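You operate a simulated robot arm through the tools that you are given. There is no shell and no other tool. Be economical: measure what you need, move in short steps, check, and stop when the job is done.

You run a simulated robot arm. Do the job below in one go: nothing can be reset, and whatever is moved stays where it is left.

## Task
Put two of the short tubes from the top of the jig bench on the top of the screen cart. Then put the red tag that says "good" from the top of the tall cart on the high shelf of the tall cart. Then fetch the blue weight and set it in the inside of the job box. Then stack the silver block labelled "M76" from the top of the tall cart on top of the silver block marked "M79". Then push the top drawer of the jig bench shut. Then fetch the yellow block from the bed of the frame jig and set it on top of the blue roll. Then take the blue pad and leave it on the top of the blue mat. Then put one of the rolled drawings from the bare end of the drawings table on top of the steel fitting there. Then press the next key three times. Then fetch the green rag and set it on the silver metal block on the inside of the job box. Then fetch the blue post cap from the top of the tall cart and set it on the high shelf of the tall cart. The order counts. Set down upright: red tag, blue weight.

It is judged by the outcome, as a careful person would: the job done as asked, and still so three seconds after it is handed in. It fails if anything else is knocked over, pushed out of place, dropped, spilled or broken. Lids that push on must go on centred and level and be pressed home; caps that screw on are set level and turned clockwise until they are tight.

## Robot
A 6-joint arm with a two-finger gripper on a trunk, on a base that drives. Base frame: it is fixed to the floor where the robot stands at the start and does not move with it; the origin is under the middle of the robot, x ahead of it, y to its left, z up. Readings come in mm, degrees, newtons and seconds.
It reaches about 1298 mm from its shoulder. Its first joint turns from -149.0 to 149.0 degrees. Places, roughly: blue pad (6x5x5 cm) [500, -800, 800]; blue post cap (6x6x5 cm) [1100, -2900, 900]; blue roll (10x10x13 cm) [500, -600, 900]; blue weight (7x5x5 cm) [1100, -2800, 900]; green rag (8x6x3 cm) [1200, -2100, 800]; high shelf of the tall cart (84x18 cm) [1080, -2740, 1200]; inside of the job box [1100, -1800, 800]; metal block (9x9x3 cm) [1000, -1700, 800]; next key [500, 1000, 900]; red tag [750, -2750, 1000]; rolled drawing [-1750, 1000, 750]; short tube [750, 0, 1000]; silver block [1000, -2750, 1000]; steel fitting [-1750, 1250, 750]; top drawer of the jig bench [200, -100, 700]; top of the blue mat [500, 0, 800]; top of the screen cart (40x20 cm) [600, 580, 900]; yellow block [500, -500, 750]. Payload 1.57 kg.
The tool frame sits at the grasp point between the pads (the TCP): z along the fingers, y along the line on which they close. The tips reach 21 mm beyond it. The gripper opens to 70 mm. The gripper's body begins 50 mm behind the TCP.
Orientation is that of the tool frame in the base frame, as [roll, pitch, yaw] about the fixed x, y, z axes, in that order (R = Rz(yaw) Ry(pitch) Rx(roll)). With the fingers straight down and closing along the base's y, the tool's x points along the base's -x, its y along +y and its z along -z.

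## Interface
- The arm moves only by the tool drive_tool. Its argument "series" is a list of rows, each an object of numbers (a shift or turn left out is 0, a gripper value left out holds the last): "hand": the opening, from 0 (shut) to 1 (fully open); "tx", "ty", "tz": the shift along the tool's x, y, z in mm; "wx", "wy", "wz": the turn, a rotation vector about the tool's x, y, z in degrees. In form: [{"hand": .., "tx": .., "ty": .., "tz": .., "wx": .., "wy": .., "wz": ..}, ...]. A call has 1 to 10 rows; each row is the pose to reach, as a shift and turn from the pose commanded when the call began, along the tool's axes at that moment. Each row takes 0.2 s and may step no farther than 50 mm and 8.6 degrees from the row before; otherwise, or with a gripper value out of range, the whole call is refused. A pose out of reach is approached as far as the arm can. The call stops where the force on the tool passes 40 N (or 10 N more than at its start, if that is more) or the arm is blocked; 0.2 s more then pass. The fingers move at their own pace and stop on an object; they squeeze with about 23 N. The grip force told is the motor's: it shows also when the fingers shut on nothing. Time passes only in rows, and 0.2 s behind the last, so rows that repeat a pose let the fingers close. It gives the time, the measured TCP pose, the force on the tool (base axes), the opening and the grip force at its end, in the units of the frame above (readings bear some noise), with the torque about the TCP (base axes, N m) and any sound that the robot's microphone picked up.
- Cameras (640 x 400 px; columns grow to the right, rows downward): "scene" is now at [10, 151.6, 1913.9]; the picture's right is [0.01, -1.00, 0.00], its down [-0.91, -0.01, -0.42] and it looks along [0.42, 0.01, -0.91] (base axes); focal length 282 px, centre (320, 200). "wrist" rides on the gripper at [79, 4, -81] in the tool frame; the picture's right is [-0.05, 1.00, 0.00], its down [-0.67, -0.04, -0.74] and it looks along [-0.74, -0.04, 0.67] (tool axes); focal length 256 px, centre (320, 200). There is no depth. A picture from a camera that has moved, and an enlarged one, comes with that camera's place and axes in the base frame and with its lens. The place of the scene camera against the robot may be out by one fixed shift of up to 12 mm in any direction.
- grab_frame(camera): a new picture of that camera. It takes no simulated time.
- raise_lower(by): slides the trunk up (or, below 0, down) by that many mm; the arm and the scene camera ride with it, the base frame stays. It gives what a move gives, with no picture.
- roll_base(legs): drives the robot by 1 to 6 legs, each [ahead, turn to the left] in mm and degrees, along the robot's own axes; the way and the turn of a leg run together, so that a leg with both is an arc; at most 1500 mm and 180 degrees a leg. The arm and the cameras ride along, it lands a little off, and it stops where it bumps. It gives what a move gives.
- aim_head(pan, tilt): turns the head with the scene camera to pan (to the left, within 155 degrees either way) and tilt (down, from -29 to 69), counted from straight ahead of the robot. It gives what a move gives.
- close_up(camera, box): a new picture of the part [left, top, right, bottom] of that camera's present view, enlarged. It takes no simulated time.
- finish_job(): hands the job in; it is judged then, once.

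Go step by step. Nothing tells you exact positions but the pictures and the camera data: compare them with the known pose of the tool, close in by small moves and look again before you grip or let go. The budget is 546 turns and 324 pictures, counting those below and the enlarged ones. Unless the task says otherwise, let go and move clear before handing in, and close with one line.

The tools are called after ">>>" by a JSON object that holds its "api" and its "payload". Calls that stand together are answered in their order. drive_tool: Moves the arm, as the interface text tells. Its arguments: {"type":"object","properties":{"series":{"type":"array"}},"required":["series"]} The other tools are called the same way: raise_lower (by) slides the trunk up or down; roll_base (legs) drives the base; aim_head (pan, tilt) turns the head that bears the scene camera; grab_frame (camera) takes a picture; close_up (camera, box) takes an enlarged picture of a part of a camera's view; finish_job () hands the job in.

At the start:

```text
t: 0.0
position: [727.2, 263.7, 1275.6]
orientation: [-180.0, 0.0, -179.2]
force: [0.0, 0.8, 0.3]
moment: [0.02, 0.01, 0.01]
finger_gap: 69.9
grip_force: 0.1
trunk travel left (down, up): [-957.0, 13.0]
robot x, y, heading: [-0.1, -17.7, -0.0]
head pan, tilt: [0.9, 65.4]
```

scene: 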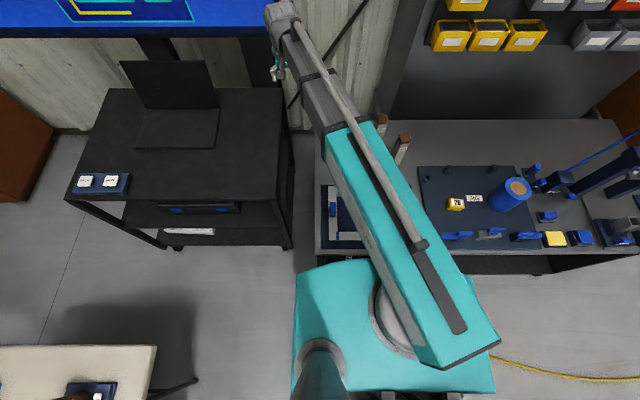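
wrist: 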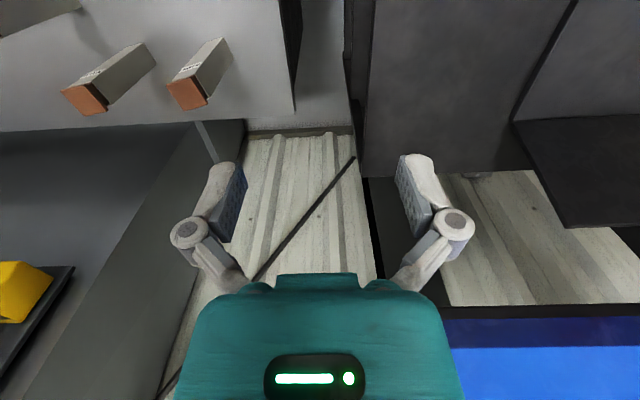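

I see the jig bench ahead on the right and the screen cart ahead on the left. I'll look around before moving.

>>> {"api": "aim_head", "payload": {"pan": 0, "tilt": 40}}

>>> {"api": "grab_frame", "payload": {"camera": "scene"}}

>>> {"api": "aim_head", "payload": {"pan": -60, "tilt": 40}}

>>> {"api": "grab_frame", "payload": {"camera": "scene"}}

>>> {"api": "aim_head", "payload": {"pan": 140, "tilt": 40}}

>>> {"api": "grab_frame", "payload": {"camera": "scene"}}

```text
t: 0.9
position: [726.9, 264.2, 1275.6]
orientation: [-180.0, 0.1, -179.3]
force: [0.5, 0.0, 0.9]
moment: [0.02, -0.01, -0.01]
finger_gap: 70.0
grip_force: 0.1
trunk travel left (down, up): [-957.0, 13.0]
robot x, y, heading: [3.9, -19.7, -0.2]
head pan, tilt: [0.0, 40.0]
```

```text
321 pictures are left
camera scene: at [34.7, 151.1, 1946.5], right [0.0, -1.0, 0.0], down [-0.64, 0.0, -0.77], along [0.77, 0.0, -0.64], focal length 282 px, centre (320, 200)
```

scene: 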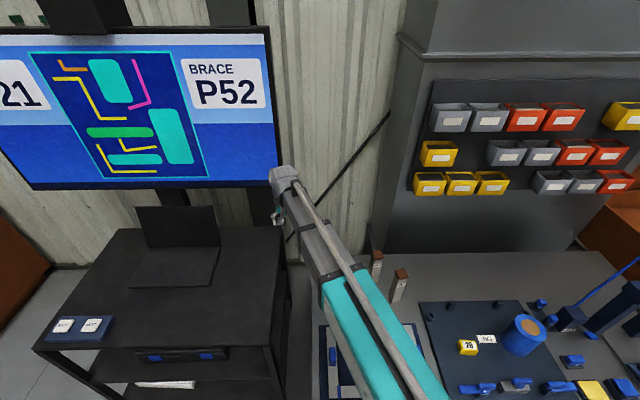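

```text
t: 2.2
position: [725.7, 263.5, 1276.1]
orientation: [180.0, 0.0, -179.2]
force: [0.7, 0.1, 1.0]
moment: [0.01, 0.0, -0.01]
finger_gap: 69.9
grip_force: 0.0
trunk travel left (down, up): [-957.0, 13.0]
robot x, y, heading: [-0.8, -19.9, -0.1]
head pan, tilt: [-60.0, 40.0]
```

```text
320 pictures are left
camera scene: at [-7.7, 77.0, 1946.6], right [-0.87, -0.5, 0.0], down [-0.32, 0.56, -0.77], along [0.38, -0.66, -0.64], focal length 282 px, centre (320, 200)
```

scene: 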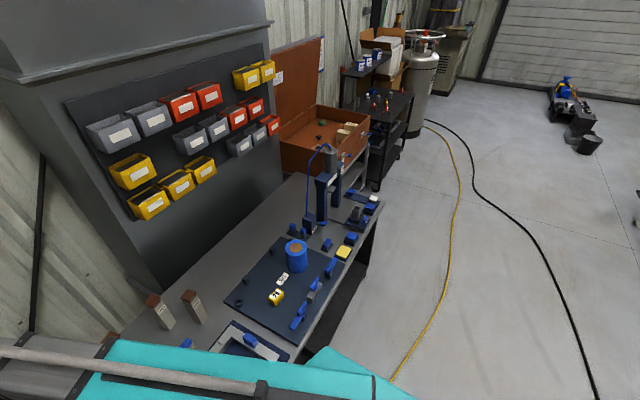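

```text
t: 5.1
position: [726.6, 263.2, 1276.6]
orientation: [180.0, 0.0, -179.3]
force: [0.2, -0.1, -0.3]
moment: [-0.03, 0.04, -0.02]
finger_gap: 69.8
grip_force: 0.1
trunk travel left (down, up): [-957.0, 13.0]
robot x, y, heading: [3.6, -19.5, -0.1]
head pan, tilt: [140.0, 40.0]
```

```text
319 pictures are left
camera scene: at [-115.2, 205.4, 1946.6], right [0.64, 0.77, 0.0], down [0.49, -0.41, -0.77], along [-0.59, 0.49, -0.64], focal length 282 px, centre (320, 200)
```

scene: 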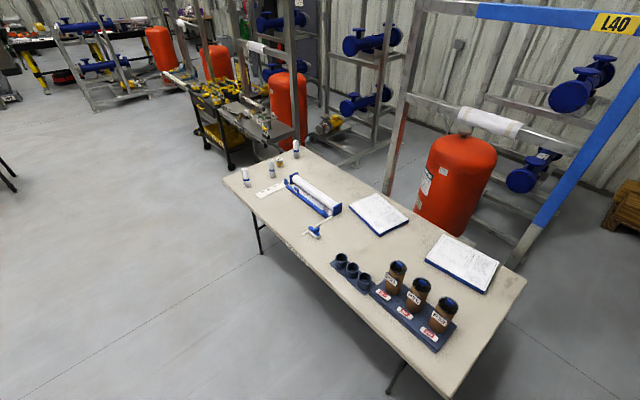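

>>> {"api": "aim_head", "payload": {"pan": -40, "tilt": 50}}

>>> {"api": "grab_frame", "payload": {"camera": "scene"}}

>>> {"api": "close_up", "payload": {"camera": "scene", "box": [100, 100, 420, 300]}}

>>> {"api": "close_up", "payload": {"camera": "wrist", "box": [0, 0, 320, 200]}}

```text
t: 7.8
position: [726.6, 262.6, 1276.9]
orientation: [180.0, 0.0, -179.3]
force: [-0.4, 0.4, -0.7]
moment: [0.02, -0.01, 0.01]
finger_gap: 70.2
grip_force: 0.1
trunk travel left (down, up): [-957.0, 13.0]
robot x, y, heading: [0.5, -16.3, 0.1]
head pan, tilt: [-40.0, 50.0]
```

```text
318 pictures are left
camera scene: at [8.8, 101.2, 1932.4], right [-0.64, -0.77, 0.0], down [-0.59, 0.49, -0.64], along [0.49, -0.41, -0.77], focal length 282 px, centre (320, 200)
```

scene: 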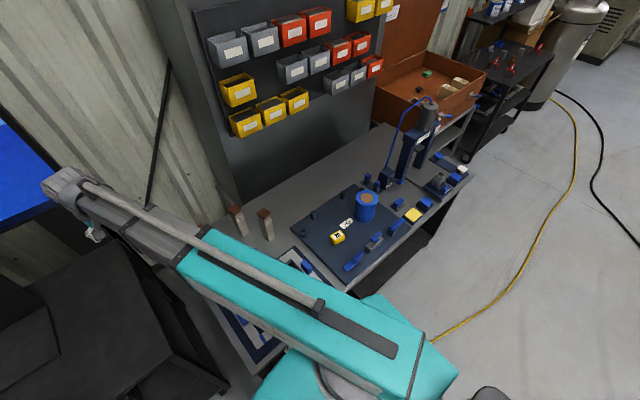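

```text
2.00 times, centred on (260, 200) of scene
camera zoom: at [8.8, 101.2, 1932.4], right [-0.64, -0.77, 0.0], down [-0.59, 0.49, -0.64], along [0.49, -0.41, -0.77], focal length 563 px, centre (440, 200)
```

zoom: 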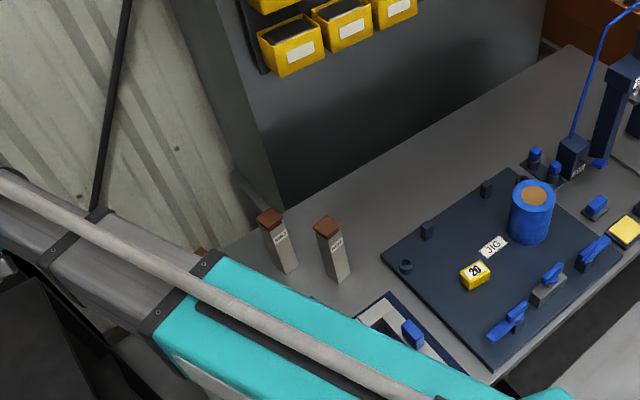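

```text
2.00 times, centred on (160, 100) of wrist
camera zoom: at [647.6, 267.0, 1358.2], right [0.04, 1.0, 0.0], down [0.67, -0.03, 0.74], along [0.74, -0.03, -0.67], focal length 512 px, centre (640, 400)
```

zoom: 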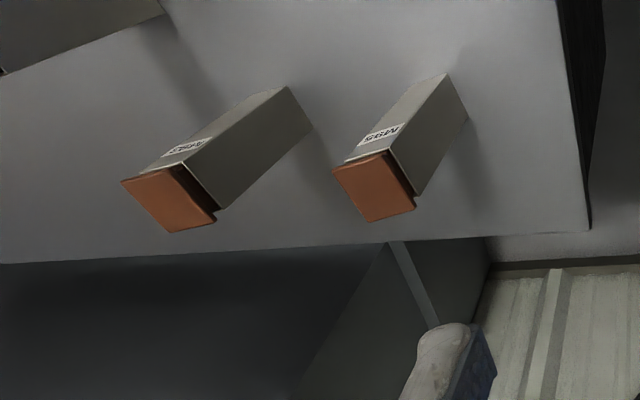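

Three labelled tubes stand at the bench's left back: about (823,57), (825,-105) and (750,-190), with tops near z 975. I'll move the hand above the first and look with the wrist camera.

>>> {"api": "drive_tool", "payload": {"series": [{"hand": 1, "tx": -10, "ty": -40, "tz": 16, "wz": -4}, {"tx": -20, "ty": -80, "tz": 32, "wz": -8}, {"tx": -30, "ty": -120, "tz": 48, "wz": -12}, {"tx": -40, "ty": -160, "tz": 64, "wz": -12}, {"tx": -50, "ty": -200, "tz": 80, "wz": -12}, {"tx": -63, "ty": -206, "tz": 96, "wz": -12}]}}

>>> {"api": "grab_frame", "payload": {"camera": "wrist"}}

>>> {"api": "grab_frame", "payload": {"camera": "scene"}}

```text
t: 9.2
position: [790.9, 60.8, 1276.1]
orientation: [-180.0, 0.0, -167.2]
force: [-0.3, -0.3, -0.5]
moment: [0.02, 0.01, -0.01]
finger_gap: 70.1
grip_force: 0.0
out of reach, approached as far as the arm can: row 1, 2, 3, 4, 5, 6
trunk travel left (down, up): [-957.0, 13.0]
robot x, y, heading: [0.3, -16.3, -0.4]
head pan, tilt: [-40.0, 50.0]
```

```text
315 pictures are left
camera wrist: at [713.0, 47.6, 1357.9], right [-0.17, 0.99, 0.0], down [0.66, 0.11, 0.74], along [0.73, 0.13, -0.67], focal length 256 px, centre (320, 200)
```

wrist: 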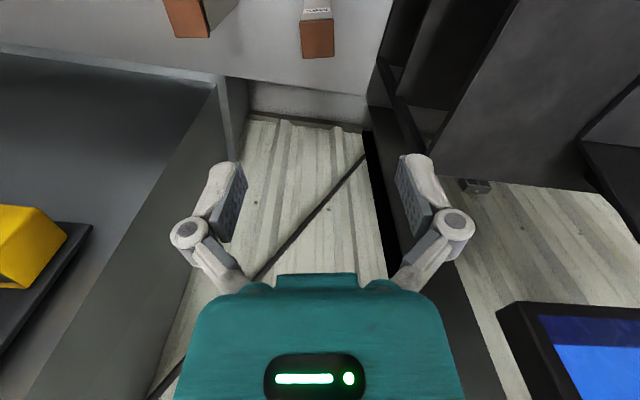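

```text
314 pictures are left
camera scene: at [9.3, 100.9, 1932.4], right [-0.64, -0.77, 0.0], down [-0.59, 0.49, -0.64], along [0.49, -0.41, -0.77], focal length 282 px, centre (320, 200)
```

scene: 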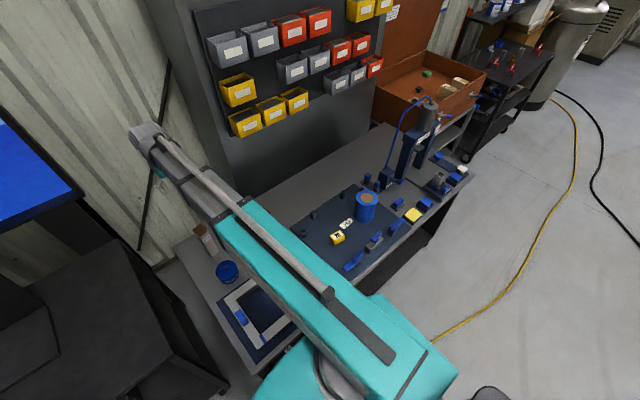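

>>> {"api": "raise_lower", "payload": {"by": -120}}

>>> {"api": "grab_frame", "payload": {"camera": "wrist"}}

```text
t: 10.7
position: [790.9, 60.9, 1157.7]
orientation: [-179.9, 0.0, -167.2]
force: [-0.3, 0.0, -0.6]
moment: [0.03, 0.01, 0.01]
finger_gap: 70.1
grip_force: 0.1
trunk travel left (down, up): [-837.0, 133.0]
robot x, y, heading: [0.7, -17.1, 0.2]
head pan, tilt: [-40.0, 50.0]
```

```text
313 pictures are left
camera wrist: at [712.2, 47.9, 1238.2], right [-0.17, 0.99, 0.0], down [0.66, 0.11, 0.74], along [0.73, 0.13, -0.67], focal length 256 px, centre (320, 200)
```

wrist: 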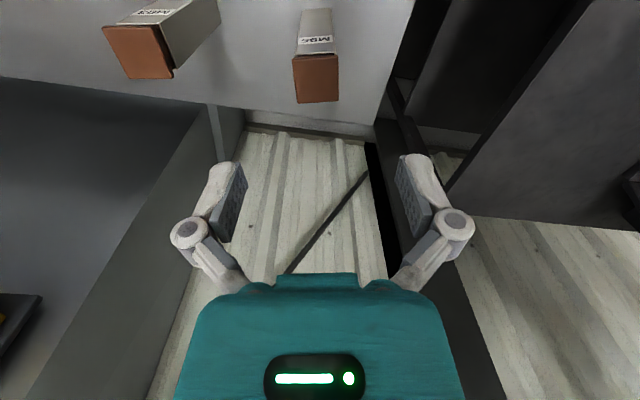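

>>> {"api": "drive_tool", "payload": {"series": [{"hand": 1, "tx": -23.7, "ty": -3.9, "tz": 30}, {"tx": -23.7, "ty": -3.9, "tz": 70}]}}

>>> {"api": "grab_frame", "payload": {"camera": "wrist"}}

```text
t: 11.3
position: [813.7, 62.6, 1156.1]
orientation: [180.0, 0.0, -167.3]
force: [-0.7, -0.5, 0.3]
moment: [-0.02, 0.02, 0.01]
finger_gap: 69.9
grip_force: 0.0
out of reach, approached as far as the arm can: row 1, 2
trunk travel left (down, up): [-837.0, 133.0]
robot x, y, heading: [1.2, -16.8, 0.0]
head pan, tilt: [-40.0, 50.0]
```

```text
312 pictures are left
camera wrist: at [736.1, 49.4, 1238.3], right [-0.17, 0.99, 0.0], down [0.66, 0.11, 0.74], along [0.73, 0.13, -0.67], focal length 256 px, centre (320, 200)
```

wrist: 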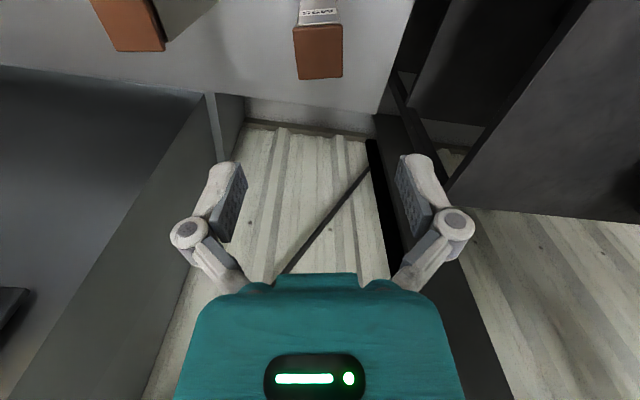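

>>> {"api": "raise_lower", "payload": {"by": -100}}

>>> {"api": "grab_frame", "payload": {"camera": "wrist"}}

```text
t: 12.7
position: [814.3, 63.2, 1055.3]
orientation: [-180.0, 0.0, -167.3]
force: [0.6, -0.2, 0.2]
moment: [0.01, -0.02, -0.02]
finger_gap: 70.1
grip_force: 0.1
trunk travel left (down, up): [-737.0, 233.0]
robot x, y, heading: [1.3, -17.9, -0.4]
head pan, tilt: [-40.0, 50.0]
```

```text
311 pictures are left
camera wrist: at [736.2, 49.4, 1138.2], right [-0.17, 0.99, 0.0], down [0.66, 0.11, 0.74], along [0.73, 0.13, -0.67], focal length 256 px, centre (320, 200)
```

wrist: 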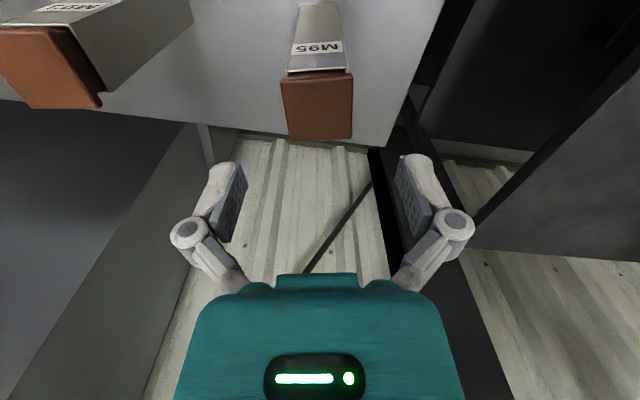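

>>> {"api": "drive_tool", "payload": {"series": [{"hand": 1, "tx": -3, "ty": 0, "tz": 0, "wz": -3}]}}

>>> {"api": "raise_lower", "payload": {"by": -60}}

>>> {"api": "grab_frame", "payload": {"camera": "wrist"}}

```text
t: 13.1
position: [818.1, 63.3, 1055.4]
orientation: [-180.0, 0.0, -164.1]
force: [-0.1, 0.3, -0.6]
moment: [0.02, 0.02, 0.01]
finger_gap: 70.2
grip_force: 0.1
trunk travel left (down, up): [-737.0, 233.0]
robot x, y, heading: [-3.6, -22.7, -0.1]
head pan, tilt: [-40.0, 50.0]
```

```text
t: 14.1
position: [817.7, 62.9, 996.1]
orientation: [-179.9, 0.0, -164.3]
force: [-0.9, 0.4, 0.8]
moment: [0.0, 0.0, 0.0]
finger_gap: 70.0
grip_force: 0.0
trunk travel left (down, up): [-677.0, 293.0]
robot x, y, heading: [2.3, -18.4, -0.3]
head pan, tilt: [-40.0, 50.0]
```

```text
310 pictures are left
camera wrist: at [740.0, 45.9, 1078.2], right [-0.22, 0.98, 0.0], down [0.65, 0.15, 0.74], along [0.73, 0.16, -0.67], focal length 256 px, centre (320, 200)
```

wrist: 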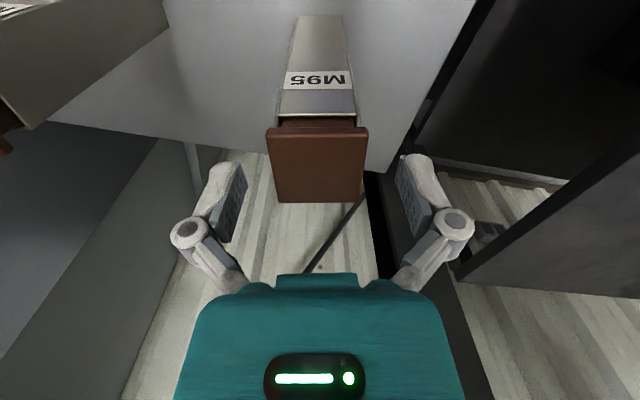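

>>> {"api": "raise_lower", "payload": {"by": -52}}

>>> {"api": "drive_tool", "payload": {"series": [{"hand": 0.3}, {"hand": 0.3}, {"hand": 0.3}, {"hand": 0.3}]}}

>>> {"api": "grab_frame", "payload": {"camera": "wrist"}}

```text
t: 15.0
position: [818.7, 62.9, 944.0]
orientation: [-180.0, 0.0, -164.3]
force: [-0.4, -0.5, -0.1]
moment: [0.0, 0.04, 0.0]
finger_gap: 69.9
grip_force: 0.1
trunk travel left (down, up): [-625.0, 345.0]
robot x, y, heading: [3.1, -19.1, 0.2]
head pan, tilt: [-40.0, 50.0]
```

```text
t: 16.0
position: [816.4, 63.4, 944.3]
orientation: [180.0, 0.1, -164.5]
force: [1.5, -1.1, 14.2]
moment: [0.07, 0.06, -0.1]
finger_gap: 53.8
grip_force: 23.3
trunk travel left (down, up): [-625.0, 345.0]
robot x, y, heading: [0.1, -16.8, -0.0]
head pan, tilt: [-40.0, 50.0]
```

```text
309 pictures are left
camera wrist: at [739.2, 45.7, 1026.9], right [-0.22, 0.98, 0.0], down [0.65, 0.15, 0.75], along [0.73, 0.16, -0.67], focal length 256 px, centre (320, 200)
```

wrist: 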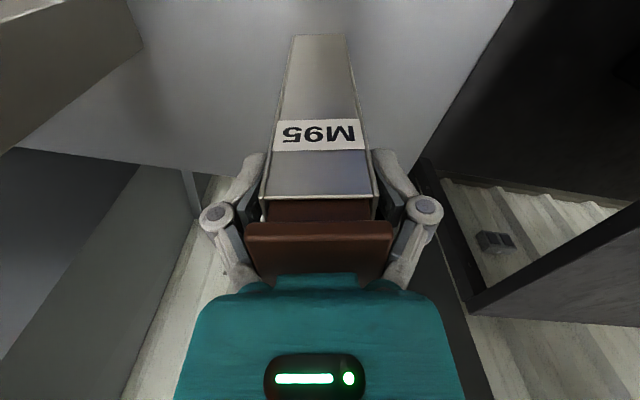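

>>> {"api": "drive_tool", "payload": {"series": [{"hand": 1}, {"hand": 1}, {"hand": 1}]}}

>>> {"api": "raise_lower", "payload": {"by": 14}}

>>> {"api": "drive_tool", "payload": {"series": [{"hand": 0.3}, {"hand": 0.3}, {"hand": 0.3}, {"hand": 0.3}]}}

>>> {"api": "grab_frame", "payload": {"camera": "wrist"}}

```text
t: 16.8
position: [818.4, 65.0, 944.4]
orientation: [179.9, 0.0, -164.3]
force: [0.0, 0.2, 0.1]
moment: [0.02, 0.04, 0.0]
finger_gap: 69.8
grip_force: 0.2
trunk travel left (down, up): [-625.0, 345.0]
robot x, y, heading: [2.0, -17.5, -0.1]
head pan, tilt: [-40.0, 50.0]
```

```text
t: 17.4
position: [817.0, 63.4, 958.0]
orientation: [179.9, 0.0, -164.3]
force: [-0.3, -1.1, -0.9]
moment: [0.02, -0.01, 0.0]
finger_gap: 70.3
grip_force: 0.1
trunk travel left (down, up): [-639.0, 331.0]
robot x, y, heading: [3.3, -17.2, -0.3]
head pan, tilt: [-40.0, 50.0]
```

```text
t: 18.4
position: [816.3, 62.1, 958.6]
orientation: [-180.0, 0.0, -164.3]
force: [0.8, -1.1, 4.1]
moment: [-0.15, -0.03, 0.03]
finger_gap: 39.8
grip_force: 23.1
trunk travel left (down, up): [-639.0, 331.0]
robot x, y, heading: [-1.3, -21.3, -0.1]
head pan, tilt: [-40.0, 50.0]
```

```text
308 pictures are left
camera wrist: at [739.8, 45.8, 1040.4], right [-0.22, 0.98, 0.0], down [0.65, 0.15, 0.75], along [0.73, 0.16, -0.67], focal length 256 px, centre (320, 200)
```

wrist: 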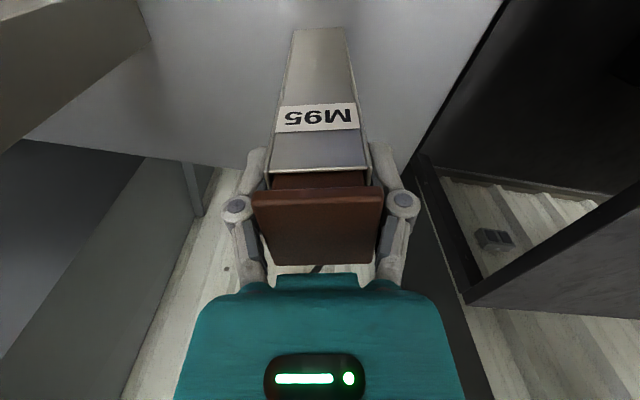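

>>> {"api": "raise_lower", "payload": {"by": 40}}

>>> {"api": "raise_lower", "payload": {"by": 200}}

>>> {"api": "aim_head", "payload": {"pan": 30, "tilt": 50}}

>>> {"api": "grab_frame", "payload": {"camera": "scene"}}

>>> {"api": "grab_frame", "payload": {"camera": "wrist"}}

```text
t: 19.2
position: [818.2, 63.1, 998.7]
orientation: [179.9, 0.0, -164.3]
force: [0.3, -1.1, -4.4]
moment: [0.04, -0.02, 0.05]
finger_gap: 39.6
grip_force: 23.0
trunk travel left (down, up): [-679.0, 291.0]
robot x, y, heading: [4.1, -14.3, -0.0]
head pan, tilt: [-40.0, 50.0]
```

```text
t: 21.4
position: [817.6, 64.6, 1199.2]
orientation: [-179.9, 0.0, -164.3]
force: [0.2, 0.9, -3.6]
moment: [-0.01, -0.01, -0.01]
finger_gap: 39.6
grip_force: 22.6
trunk travel left (down, up): [-879.0, 91.0]
robot x, y, heading: [0.4, -19.4, 0.0]
head pan, tilt: [-40.0, 50.0]
```

```text
t: 22.8
position: [816.4, 64.0, 1196.2]
orientation: [180.0, 0.0, -164.3]
force: [-0.3, 0.1, -3.3]
moment: [0.02, 0.03, -0.02]
finger_gap: 39.9
grip_force: 23.3
trunk travel left (down, up): [-879.0, 91.0]
robot x, y, heading: [-1.9, -16.0, -0.2]
head pan, tilt: [30.0, 50.0]
```

```text
307 pictures are left
camera scene: at [17.2, 189.1, 1854.4], right [0.5, -0.87, 0.0], down [-0.66, -0.38, -0.64], along [0.56, 0.32, -0.77], focal length 282 px, centre (320, 200)
```

scene: 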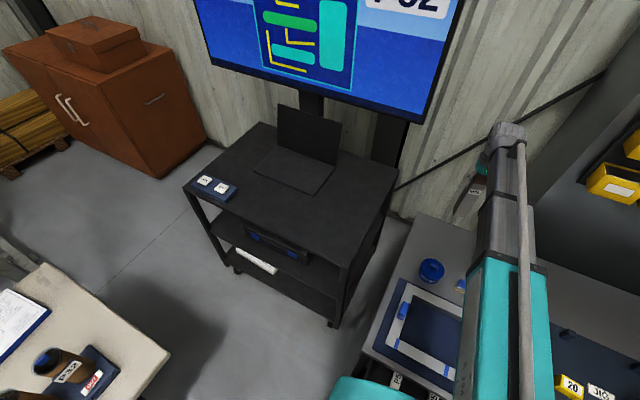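

```text
306 pictures are left
camera wrist: at [740.4, 45.9, 1279.9], right [-0.22, 0.98, 0.0], down [0.65, 0.15, 0.74], along [0.73, 0.16, -0.67], focal length 256 px, centre (320, 200)
```

wrist: 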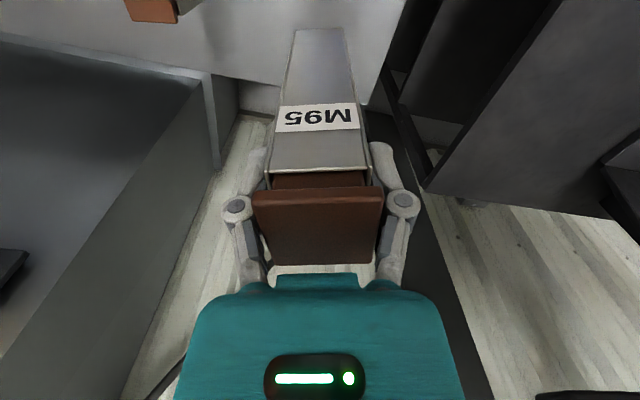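

>>> {"api": "drive_tool", "payload": {"series": [{"hand": 0.3, "tx": 5, "ty": 48}, {"tx": 10, "ty": 96}, {"tx": 15, "ty": 144}, {"tx": 20, "ty": 192}, {"tx": 25, "ty": 240}, {"tx": 30, "ty": 288}, {"tx": 35, "ty": 336}, {"tx": 40, "ty": 384}, {"tx": 45, "ty": 432}, {"tx": 50, "ty": 480}]}}

>>> {"api": "drive_tool", "payload": {"series": [{"hand": 0.3, "tx": 7, "ty": 48}, {"tx": 14, "ty": 95}]}}

>>> {"api": "grab_frame", "payload": {"camera": "wrist"}}

>>> {"api": "grab_frame", "payload": {"camera": "scene"}}

```text
t: 25.0
position: [637.0, 512.7, 1197.1]
orientation: [179.9, 0.0, -164.2]
force: [0.3, 0.6, -3.5]
moment: [-0.04, 0.05, -0.01]
finger_gap: 39.8
grip_force: 23.3
trunk travel left (down, up): [-879.0, 91.0]
robot x, y, heading: [1.4, -15.3, -0.1]
head pan, tilt: [30.0, 50.0]
```

```text
t: 25.6
position: [598.9, 599.7, 1197.5]
orientation: [-179.9, 0.1, -164.2]
force: [-0.8, 0.2, -3.9]
moment: [-0.02, -0.01, 0.0]
finger_gap: 39.8
grip_force: 22.8
trunk travel left (down, up): [-879.0, 91.0]
robot x, y, heading: [3.5, -15.2, 0.0]
head pan, tilt: [30.0, 50.0]
```

```text
305 pictures are left
camera wrist: at [521.6, 582.9, 1279.6], right [-0.22, 0.98, 0.0], down [0.65, 0.15, 0.74], along [0.73, 0.16, -0.67], focal length 256 px, centre (320, 200)
```

wrist: 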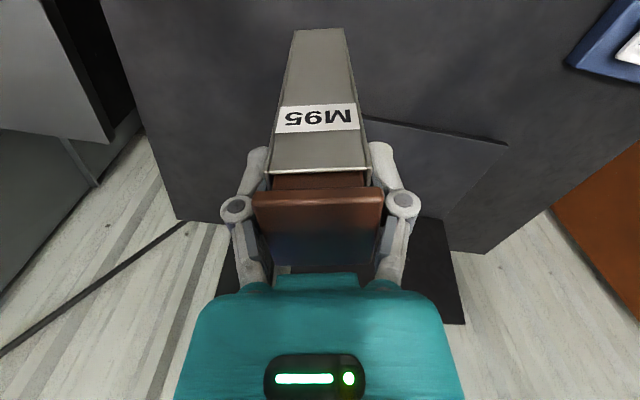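

```text
304 pictures are left
camera scene: at [16.5, 190.7, 1854.2], right [0.5, -0.87, 0.0], down [-0.66, -0.38, -0.64], along [0.56, 0.32, -0.77], focal length 282 px, centre (320, 200)
```

scene: 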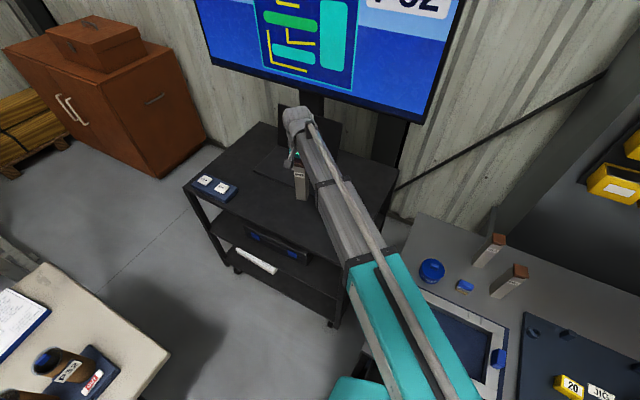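

>>> {"api": "raise_lower", "payload": {"by": -110}}

>>> {"api": "grab_frame", "payload": {"camera": "wrist"}}

>>> {"api": "close_up", "payload": {"camera": "scene", "box": [200, 80, 420, 280]}}

```text
t: 27.0
position: [599.3, 598.9, 1087.9]
orientation: [180.0, -0.1, -164.3]
force: [-0.3, 0.3, -3.9]
moment: [-0.03, -0.03, -0.01]
finger_gap: 39.9
grip_force: 22.9
trunk travel left (down, up): [-769.0, 201.0]
robot x, y, heading: [-3.2, -19.8, -0.4]
head pan, tilt: [30.0, 50.0]
```

```text
303 pictures are left
camera wrist: at [521.7, 581.5, 1170.0], right [-0.22, 0.98, 0.0], down [0.65, 0.15, 0.74], along [0.73, 0.16, -0.67], focal length 256 px, centre (320, 200)
```

wrist: 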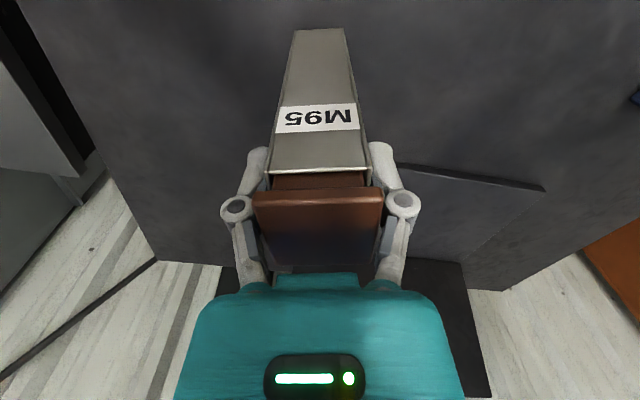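

```text
2.00 times, centred on (310, 180) of scene
camera zoom: at [16.7, 189.4, 1744.4], right [0.5, -0.87, 0.0], down [-0.66, -0.38, -0.64], along [0.56, 0.32, -0.77], focal length 563 px, centre (340, 240)
```

zoom: 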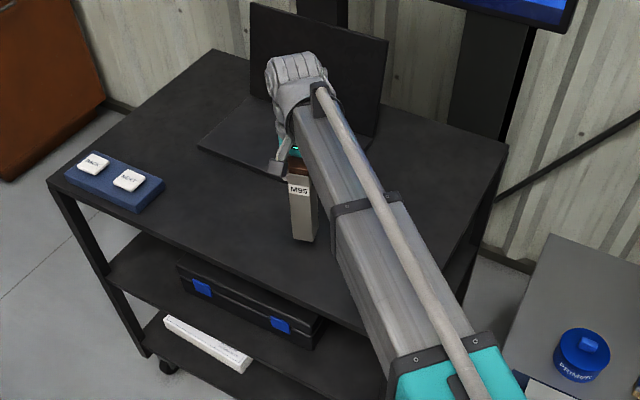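

>>> {"api": "raise_lower", "payload": {"by": -22}}

>>> {"api": "drive_tool", "payload": {"series": [{"hand": 0.3, "tz": 10}]}}

>>> {"api": "close_up", "payload": {"camera": "scene", "box": [250, 100, 410, 250]}}

```text
t: 27.7
position: [599.0, 598.5, 1065.0]
orientation: [180.0, 0.0, -164.3]
force: [-0.7, 0.0, -4.2]
moment: [-0.01, 0.04, 0.02]
finger_gap: 39.9
grip_force: 22.5
trunk travel left (down, up): [-747.0, 223.0]
robot x, y, heading: [0.5, -18.6, -0.2]
head pan, tilt: [30.0, 50.0]
```

```text
t: 28.1
position: [598.6, 598.9, 1065.5]
orientation: [180.0, 0.0, -164.3]
force: [0.3, 0.3, -3.2]
moment: [-0.01, 0.01, -0.01]
finger_gap: 39.9
grip_force: 23.0
out of reach, approached as far as the arm can: row 1
trunk travel left (down, up): [-747.0, 223.0]
robot x, y, heading: [0.2, -18.3, 0.0]
head pan, tilt: [30.0, 50.0]
```

```text
2.67 times, centred on (330, 175) of scene
camera zoom: at [16.8, 189.5, 1722.4], right [0.5, -0.87, 0.0], down [-0.66, -0.38, -0.64], along [0.56, 0.32, -0.77], focal length 751 px, centre (293, 267)
```

zoom: 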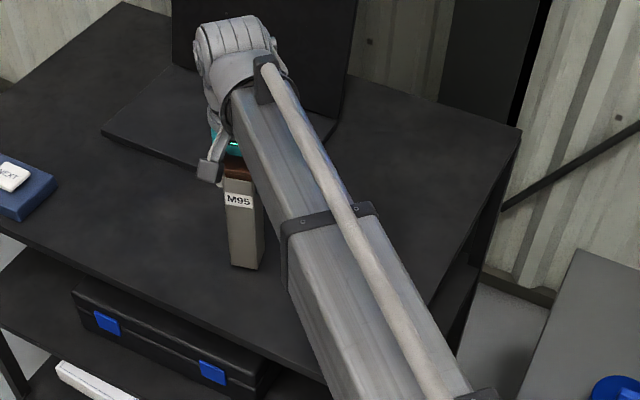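

>>> {"api": "raise_lower", "payload": {"by": -8}}

>>> {"api": "raise_lower", "payload": {"by": -6}}

>>> {"api": "raise_lower", "payload": {"by": -6}}

>>> {"api": "close_up", "payload": {"camera": "scene", "box": [250, 100, 410, 250]}}

```text
t: 28.7
position: [598.2, 599.8, 1058.3]
orientation: [-180.0, 0.0, -164.3]
force: [0.1, -1.1, -1.3]
moment: [-0.03, 0.01, 0.0]
finger_gap: 39.8
grip_force: 23.0
trunk travel left (down, up): [-739.0, 231.0]
robot x, y, heading: [-1.5, -14.0, 0.1]
head pan, tilt: [30.0, 50.0]
```

```text
t: 29.2
position: [597.3, 598.6, 1052.2]
orientation: [-179.9, 0.1, -164.3]
force: [1.4, 2.6, 16.6]
moment: [0.1, 0.04, -0.02]
finger_gap: 40.0
grip_force: 22.2
trunk travel left (down, up): [-733.0, 237.0]
robot x, y, heading: [-1.0, -16.7, -0.2]
head pan, tilt: [30.0, 50.0]
```

```text
t: 29.8
position: [597.6, 598.3, 1047.1]
orientation: [-179.9, 0.1, -164.4]
force: [-0.5, 0.8, 9.5]
moment: [0.08, 0.21, 0.0]
finger_gap: 40.1
grip_force: 22.9
trunk travel left (down, up): [-727.0, 243.0]
robot x, y, heading: [0.7, -16.9, 0.1]
head pan, tilt: [30.0, 50.0]
```

```text
2.67 times, centred on (330, 175) of scene
camera zoom: at [15.5, 188.5, 1702.3], right [0.5, -0.87, 0.0], down [-0.66, -0.38, -0.64], along [0.56, 0.32, -0.77], focal length 751 px, centre (293, 267)
```

zoom: 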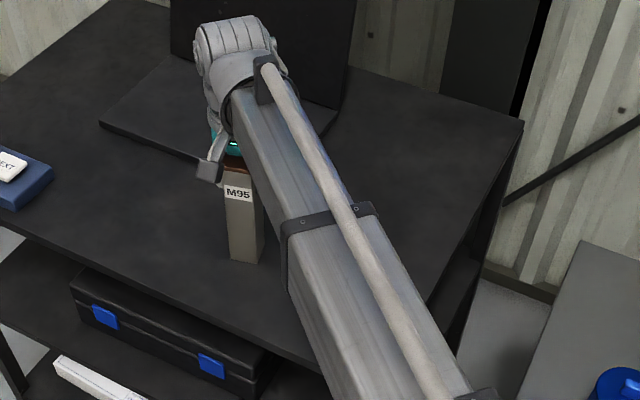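

>>> {"api": "drive_tool", "payload": {"series": [{"hand": 1}, {"hand": 1}, {"hand": 1}, {"hand": 1}]}}

>>> {"api": "raise_lower", "payload": {"by": 180}}

>>> {"api": "grab_frame", "payload": {"camera": "wrist"}}

```text
t: 30.8
position: [599.3, 598.9, 1046.4]
orientation: [180.0, 0.1, -164.2]
force: [0.7, -0.4, 0.9]
moment: [-0.02, 0.03, 0.01]
finger_gap: 69.9
grip_force: 0.1
trunk travel left (down, up): [-727.0, 243.0]
robot x, y, heading: [-1.6, -14.6, -0.2]
head pan, tilt: [30.0, 50.0]
```

```text
t: 32.8
position: [598.1, 598.1, 1226.8]
orientation: [180.0, 0.1, -164.3]
force: [-0.4, 0.6, 0.5]
moment: [0.02, 0.03, 0.0]
finger_gap: 70.3
grip_force: 0.1
trunk travel left (down, up): [-907.0, 63.0]
robot x, y, heading: [-3.3, -16.1, -0.1]
head pan, tilt: [30.0, 50.0]
```

```text
299 pictures are left
camera wrist: at [521.6, 581.5, 1308.0], right [-0.22, 0.98, 0.0], down [0.65, 0.15, 0.74], along [0.73, 0.16, -0.67], focal length 256 px, centre (320, 200)
```

wrist: 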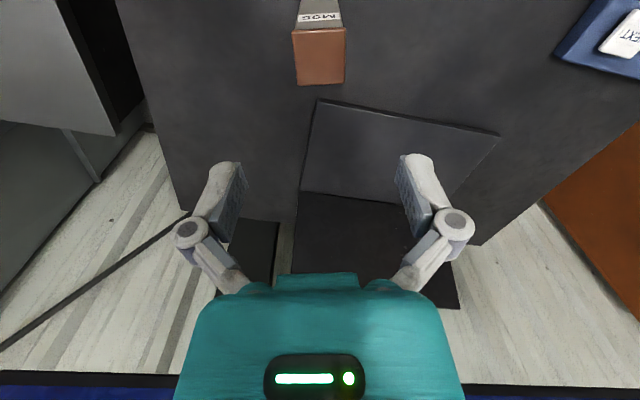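

>>> {"api": "drive_tool", "payload": {"series": [{"hand": 1, "tx": -1, "ty": -49, "wz": 4}, {"tx": -3, "ty": -98, "wz": 8}, {"tx": -4, "ty": -147, "wz": 8}, {"tx": -5, "ty": -196, "wz": 8}, {"tx": -7, "ty": -245, "wz": 8}, {"tx": -8, "ty": -294, "wz": 8}, {"tx": -9, "ty": -343, "wz": 8}, {"tx": -10, "ty": -392, "wz": 8}, {"tx": -12, "ty": -441, "wz": 8}, {"tx": -13, "ty": -490, "wz": 8}]}}

```text
t: 35.0
position: [744.5, 130.5, 1225.8]
orientation: [-180.0, 0.0, -172.3]
force: [-0.7, -0.5, 0.4]
moment: [-0.01, 0.04, -0.01]
finger_gap: 69.9
grip_force: 0.0
trunk travel left (down, up): [-907.0, 63.0]
robot x, y, heading: [-0.9, -17.5, -0.3]
head pan, tilt: [30.0, 50.0]
```

>>> {"api": "drive_tool", "payload": {"series": [{"hand": 1, "tx": -8, "ty": -47}, {"tx": -16, "ty": -94}, {"tx": -24, "ty": -141}, {"tx": -32, "ty": -188}, {"tx": -39, "ty": -235}]}}

>>> {"api": "raise_lower", "payload": {"by": -170}}

>>> {"api": "grab_frame", "payload": {"camera": "wrist"}}

```text
t: 36.2
position: [814.5, -97.9, 1225.3]
orientation: [179.9, 0.0, -172.3]
force: [1.0, 0.6, -0.3]
moment: [0.03, -0.03, -0.01]
finger_gap: 70.2
grip_force: 0.0
trunk travel left (down, up): [-907.0, 63.0]
robot x, y, heading: [-2.0, -21.2, -0.3]
head pan, tilt: [30.0, 50.0]
```

```text
t: 38.1
position: [813.0, -95.5, 1055.8]
orientation: [-180.0, 0.0, -172.3]
force: [-0.5, -0.2, 0.6]
moment: [-0.02, -0.01, 0.01]
finger_gap: 69.9
grip_force: 0.0
trunk travel left (down, up): [-737.0, 233.0]
robot x, y, heading: [0.7, -18.3, -0.1]
head pan, tilt: [30.0, 50.0]
```

```text
298 pictures are left
camera wrist: at [734.5, -103.1, 1138.2], right [-0.08, 1.0, 0.0], down [0.67, 0.05, 0.74], along [0.74, 0.06, -0.67], focal length 256 px, centre (320, 200)
```

wrist: 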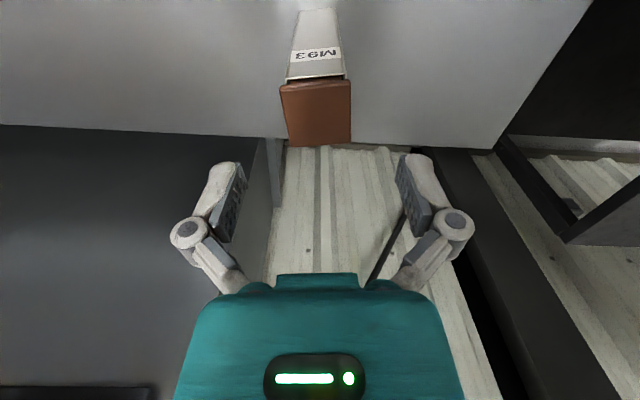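

>>> {"api": "drive_tool", "payload": {"series": [{"hand": 1, "tx": -7, "ty": -3, "wz": -3}]}}

>>> {"api": "raise_lower", "payload": {"by": -60}}

>>> {"api": "grab_frame", "payload": {"camera": "wrist"}}

```text
t: 38.5
position: [821.3, -99.0, 1055.2]
orientation: [-180.0, 0.0, -169.2]
force: [1.0, 0.2, 0.4]
moment: [0.02, 0.0, 0.02]
finger_gap: 69.8
grip_force: 0.1
trunk travel left (down, up): [-737.0, 233.0]
robot x, y, heading: [0.8, -17.7, -0.1]
head pan, tilt: [30.0, 50.0]
```

```text
t: 39.5
position: [819.7, -99.3, 996.6]
orientation: [-179.9, -0.1, -169.4]
force: [-0.6, -0.4, 0.6]
moment: [0.01, -0.01, 0.01]
finger_gap: 70.0
grip_force: 0.0
trunk travel left (down, up): [-677.0, 293.0]
robot x, y, heading: [-1.3, -18.3, -0.1]
head pan, tilt: [30.0, 50.0]
```

```text
297 pictures are left
camera wrist: at [742.3, -109.5, 1078.2], right [-0.13, 0.99, 0.0], down [0.66, 0.09, 0.74], along [0.74, 0.1, -0.67], focal length 256 px, centre (320, 200)
```

wrist: 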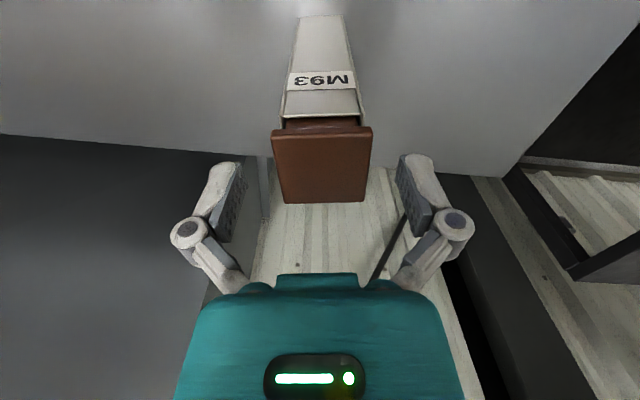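

>>> {"api": "raise_lower", "payload": {"by": -38}}

>>> {"api": "drive_tool", "payload": {"series": [{"hand": 0.3}, {"hand": 0.3}, {"hand": 0.3}, {"hand": 0.3}]}}

>>> {"api": "raise_lower", "payload": {"by": 250}}

>>> {"api": "grab_frame", "payload": {"camera": "wrist"}}

```text
t: 40.3
position: [821.5, -100.0, 958.2]
orientation: [-180.0, 0.0, -169.3]
force: [-0.7, 0.4, 1.2]
moment: [0.0, -0.01, 0.0]
finger_gap: 70.0
grip_force: 0.0
trunk travel left (down, up): [-639.0, 331.0]
robot x, y, heading: [1.9, -17.7, -0.1]
head pan, tilt: [30.0, 50.0]
```

```text
t: 41.3
position: [820.9, -97.7, 958.6]
orientation: [179.9, 0.0, -169.3]
force: [-0.6, 1.9, 3.8]
moment: [0.16, -0.07, 0.03]
finger_gap: 39.6
grip_force: 22.5
trunk travel left (down, up): [-639.0, 331.0]
robot x, y, heading: [1.0, -14.6, -0.1]
head pan, tilt: [30.0, 50.0]
```

```text
t: 43.9
position: [821.8, -98.7, 1207.2]
orientation: [-180.0, 0.1, -169.3]
force: [0.1, -0.2, -3.8]
moment: [0.03, -0.02, 0.01]
finger_gap: 39.9
grip_force: 22.7
trunk travel left (down, up): [-889.0, 81.0]
robot x, y, heading: [-3.1, -15.2, -0.2]
head pan, tilt: [30.0, 50.0]
```

```text
296 pictures are left
camera wrist: at [742.8, -109.4, 1289.8], right [-0.13, 0.99, 0.0], down [0.66, 0.09, 0.74], along [0.74, 0.1, -0.67], focal length 256 px, centre (320, 200)
```

wrist: 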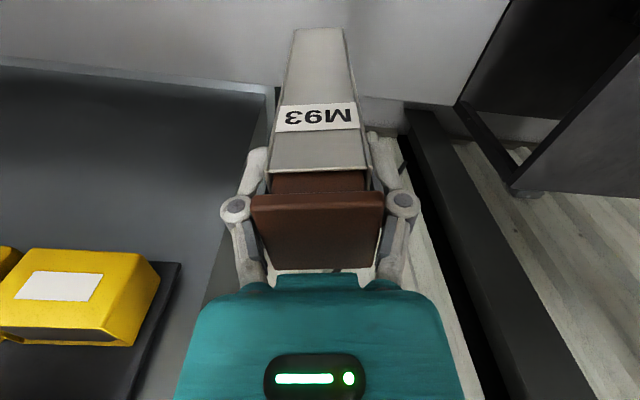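

>>> {"api": "drive_tool", "payload": {"series": [{"hand": 0.3, "tx": 9, "ty": 47}, {"tx": 18, "ty": 94}, {"tx": 27, "ty": 141}, {"tx": 36, "ty": 188}, {"tx": 45, "ty": 235}, {"tx": 54, "ty": 282}, {"tx": 63, "ty": 329}, {"tx": 72, "ty": 376}, {"tx": 81, "ty": 423}, {"tx": 90, "ty": 470}]}}

>>> {"api": "drive_tool", "payload": {"series": [{"hand": 0.3, "tx": 8, "ty": 43}, {"tx": 16, "ty": 86}, {"tx": 22, "ty": 128}]}}

>>> {"api": "grab_frame", "payload": {"camera": "wrist"}}

>>> {"api": "grab_frame", "payload": {"camera": "scene"}}

```text
t: 46.1
position: [646.1, 346.8, 1208.1]
orientation: [-180.0, 0.1, -169.2]
force: [-0.4, 0.6, -4.5]
moment: [-0.03, 0.0, 0.0]
finger_gap: 39.7
grip_force: 22.9
trunk travel left (down, up): [-889.0, 81.0]
robot x, y, heading: [0.2, -16.9, -0.3]
head pan, tilt: [30.0, 50.0]
```

```text
t: 46.9
position: [601.6, 467.3, 1206.6]
orientation: [-180.0, 0.1, -169.3]
force: [-0.1, 0.0, -3.6]
moment: [0.02, 0.01, 0.02]
finger_gap: 39.8
grip_force: 23.0
trunk travel left (down, up): [-889.0, 81.0]
robot x, y, heading: [2.8, -14.3, -0.1]
head pan, tilt: [30.0, 50.0]
```

```text
295 pictures are left
camera wrist: at [522.7, 457.8, 1289.8], right [-0.13, 0.99, 0.0], down [0.66, 0.09, 0.74], along [0.74, 0.1, -0.67], focal length 256 px, centre (320, 200)
```

wrist: 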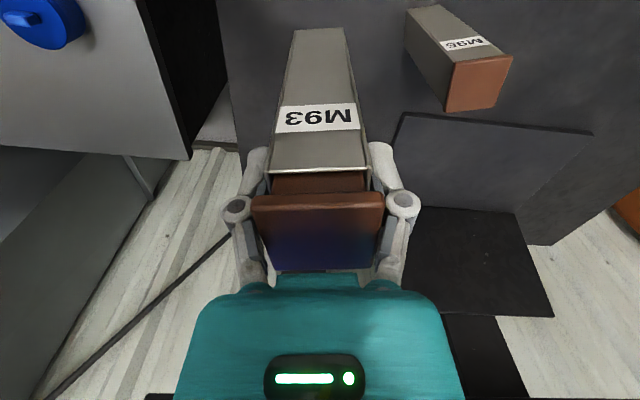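

```text
294 pictures are left
camera scene: at [16.8, 190.0, 1864.3], right [0.5, -0.87, 0.0], down [-0.66, -0.38, -0.64], along [0.56, 0.32, -0.77], focal length 282 px, centre (320, 200)
```

scene: 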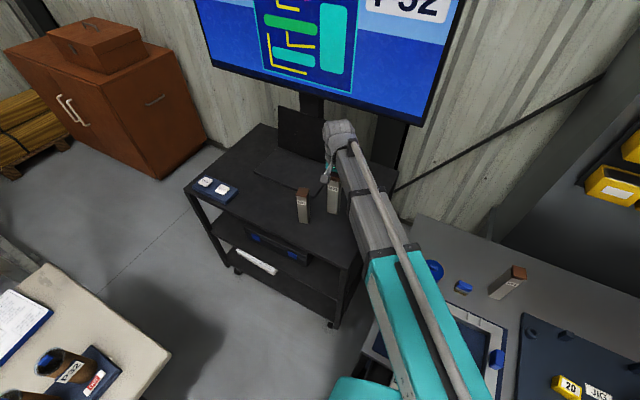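

>>> {"api": "raise_lower", "payload": {"by": -146}}

>>> {"api": "raise_lower", "payload": {"by": -8}}

```text
t: 48.6
position: [600.4, 466.4, 1062.9]
orientation: [180.0, -0.1, -169.3]
force: [-0.2, 0.3, -3.7]
moment: [-0.01, 0.03, -0.02]
finger_gap: 39.8
grip_force: 23.4
trunk travel left (down, up): [-743.0, 227.0]
robot x, y, heading: [0.2, -18.2, 0.0]
head pan, tilt: [30.0, 50.0]
```

```text
t: 49.2
position: [600.8, 466.3, 1055.4]
orientation: [-180.0, 0.1, -169.4]
force: [1.1, 2.8, 16.2]
moment: [0.12, 0.02, -0.06]
finger_gap: 40.2
grip_force: 23.0
trunk travel left (down, up): [-735.0, 235.0]
robot x, y, heading: [-2.3, -18.8, -0.1]
head pan, tilt: [30.0, 50.0]
```

>>> {"api": "drive_tool", "payload": {"series": [{"hand": 1}, {"hand": 1}, {"hand": 1}, {"hand": 1}]}}

>>> {"api": "raise_lower", "payload": {"by": 200}}

>>> {"api": "grab_frame", "payload": {"camera": "wrist"}}

>>> {"api": "grab_frame", "payload": {"camera": "scene"}}

```text
t: 50.2
position: [600.5, 466.4, 1054.0]
orientation: [180.0, 0.0, -169.3]
force: [0.5, 0.5, 0.0]
moment: [-0.02, 0.01, 0.0]
finger_gap: 69.7
grip_force: 0.1
trunk travel left (down, up): [-735.0, 235.0]
robot x, y, heading: [-0.3, -17.8, 0.2]
head pan, tilt: [30.0, 50.0]
```

```text
t: 52.4
position: [601.0, 466.8, 1253.7]
orientation: [180.0, -0.1, -169.3]
force: [0.0, 0.0, 0.3]
moment: [0.02, 0.01, 0.0]
finger_gap: 69.9
grip_force: 0.0
trunk travel left (down, up): [-935.0, 35.0]
robot x, y, heading: [-1.8, -18.0, 0.0]
head pan, tilt: [30.0, 50.0]
```

```text
293 pictures are left
camera wrist: at [522.6, 456.8, 1336.1], right [-0.13, 0.99, 0.0], down [0.66, 0.09, 0.74], along [0.74, 0.1, -0.67], focal length 256 px, centre (320, 200)
```

wrist: 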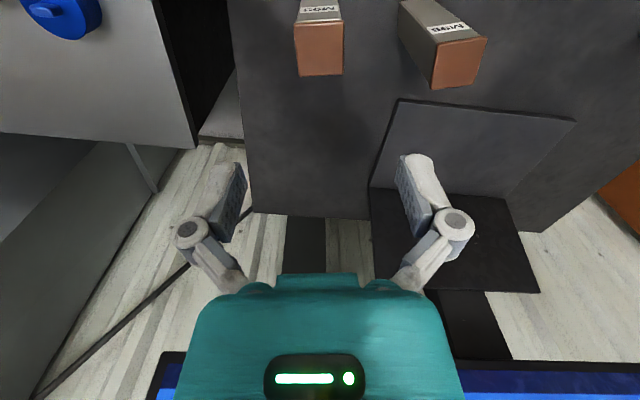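

```text
292 pictures are left
camera scene: at [16.6, 189.2, 1910.4], right [0.5, -0.87, 0.0], down [-0.66, -0.38, -0.64], along [0.56, 0.32, -0.77], focal length 282 px, centre (320, 200)
```

scene: 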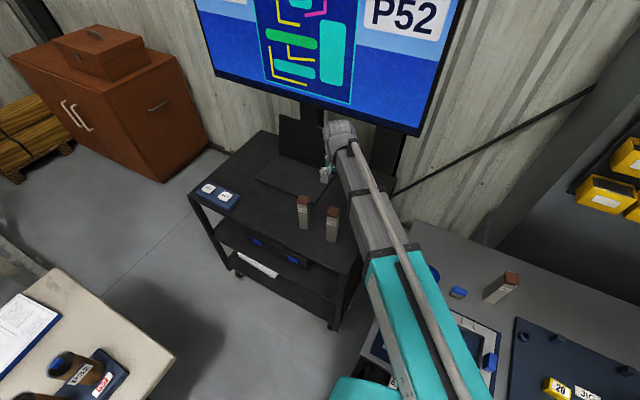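

Both tubes stand on the screen cart. Next I'll tuck the arm in and drive to the tall cart.

>>> {"api": "drive_tool", "payload": {"series": [{"hand": 1, "tx": 23, "ty": -42}, {"tx": 46, "ty": -84}, {"tx": 69, "ty": -126}, {"tx": 92, "ty": -168}, {"tx": 115, "ty": -210}, {"tx": 138, "ty": -252}, {"tx": 161, "ty": -294}, {"tx": 187, "ty": -338}]}}

>>> {"api": "aim_head", "payload": {"pan": -90, "tilt": 35}}

>>> {"api": "grab_frame", "payload": {"camera": "scene"}}

```text
refused: row 8 steps farther than a row can; nothing moved
```

```text
t: 54.4
position: [601.3, 466.9, 1254.3]
orientation: [-180.0, 0.1, -169.3]
force: [0.0, 0.7, -0.2]
moment: [0.0, 0.0, -0.02]
finger_gap: 69.9
grip_force: 0.0
trunk travel left (down, up): [-935.0, 35.0]
robot x, y, heading: [-0.1, -19.4, -0.2]
head pan, tilt: [-90.0, 35.0]
```

```text
291 pictures are left
camera scene: at [-50.3, 62.7, 1932.2], right [-1.0, 0.0, 0.0], down [0.0, 0.57, -0.82], along [0.0, -0.82, -0.57], focal length 282 px, centre (320, 200)
```

scene: 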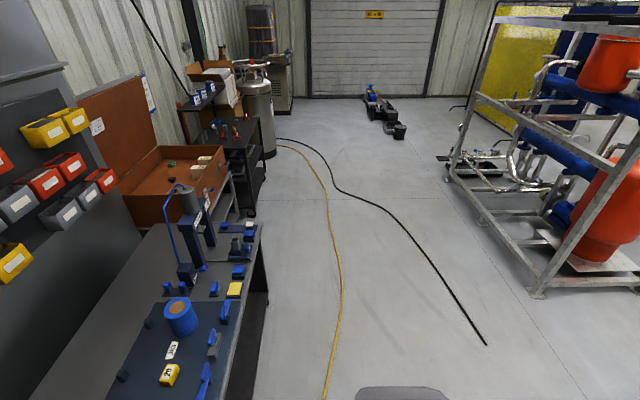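

>>> {"api": "drive_tool", "payload": {"series": [{"hand": 1, "tx": 23, "ty": -42}, {"tx": 46, "ty": -84}, {"tx": 69, "ty": -126}, {"tx": 92, "ty": -168}, {"tx": 115, "ty": -210}, {"tx": 138, "ty": -252}, {"tx": 161, "ty": -294}, {"tx": 184, "ty": -336}]}}

>>> {"api": "roll_base", "payload": {"legs": [[-100, 0], [0, -90]]}}

>>> {"api": "aim_head", "payload": {"pan": 0, "tilt": 35}}

>>> {"api": "grab_frame", "payload": {"camera": "scene"}}

```text
t: 56.2
position: [520.9, 113.1, 1254.5]
orientation: [-180.0, -0.1, -169.3]
force: [0.0, -0.2, 0.4]
moment: [-0.02, 0.01, 0.02]
finger_gap: 69.7
grip_force: 0.0
out of reach, approached as far as the arm can: row 7, 8
trunk travel left (down, up): [-935.0, 35.0]
robot x, y, heading: [-0.7, -18.2, -0.2]
head pan, tilt: [-90.0, 35.0]
```

```text
t: 63.1
position: [29.6, -541.1, 1254.7]
orientation: [-179.9, -0.5, 100.3]
force: [0.1, 0.4, 0.0]
moment: [-0.02, 0.0, 0.0]
finger_gap: 70.0
grip_force: 0.0
trunk travel left (down, up): [-935.0, 35.0]
robot x, y, heading: [-78.4, -17.4, -90.1]
head pan, tilt: [-90.0, 35.0]
```

```text
t: 64.8
position: [30.0, -541.9, 1254.5]
orientation: [-180.0, -0.5, 100.2]
force: [0.5, -0.1, 0.3]
moment: [0.01, 0.0, 0.01]
finger_gap: 69.9
grip_force: 0.1
trunk travel left (down, up): [-935.0, 35.0]
robot x, y, heading: [-83.6, -17.3, -90.1]
head pan, tilt: [0.0, 35.0]
```

```text
290 pictures are left
camera scene: at [84.7, -62.7, 1932.2], right [-1.0, 0.0, 0.0], down [0.0, 0.57, -0.82], along [0.0, -0.82, -0.57], focal length 282 px, centre (320, 200)
```

scene: 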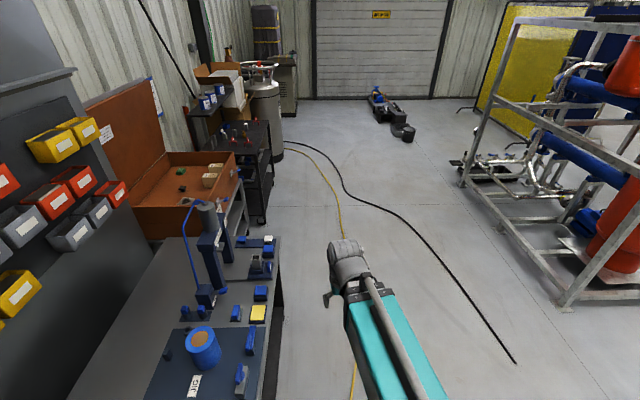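

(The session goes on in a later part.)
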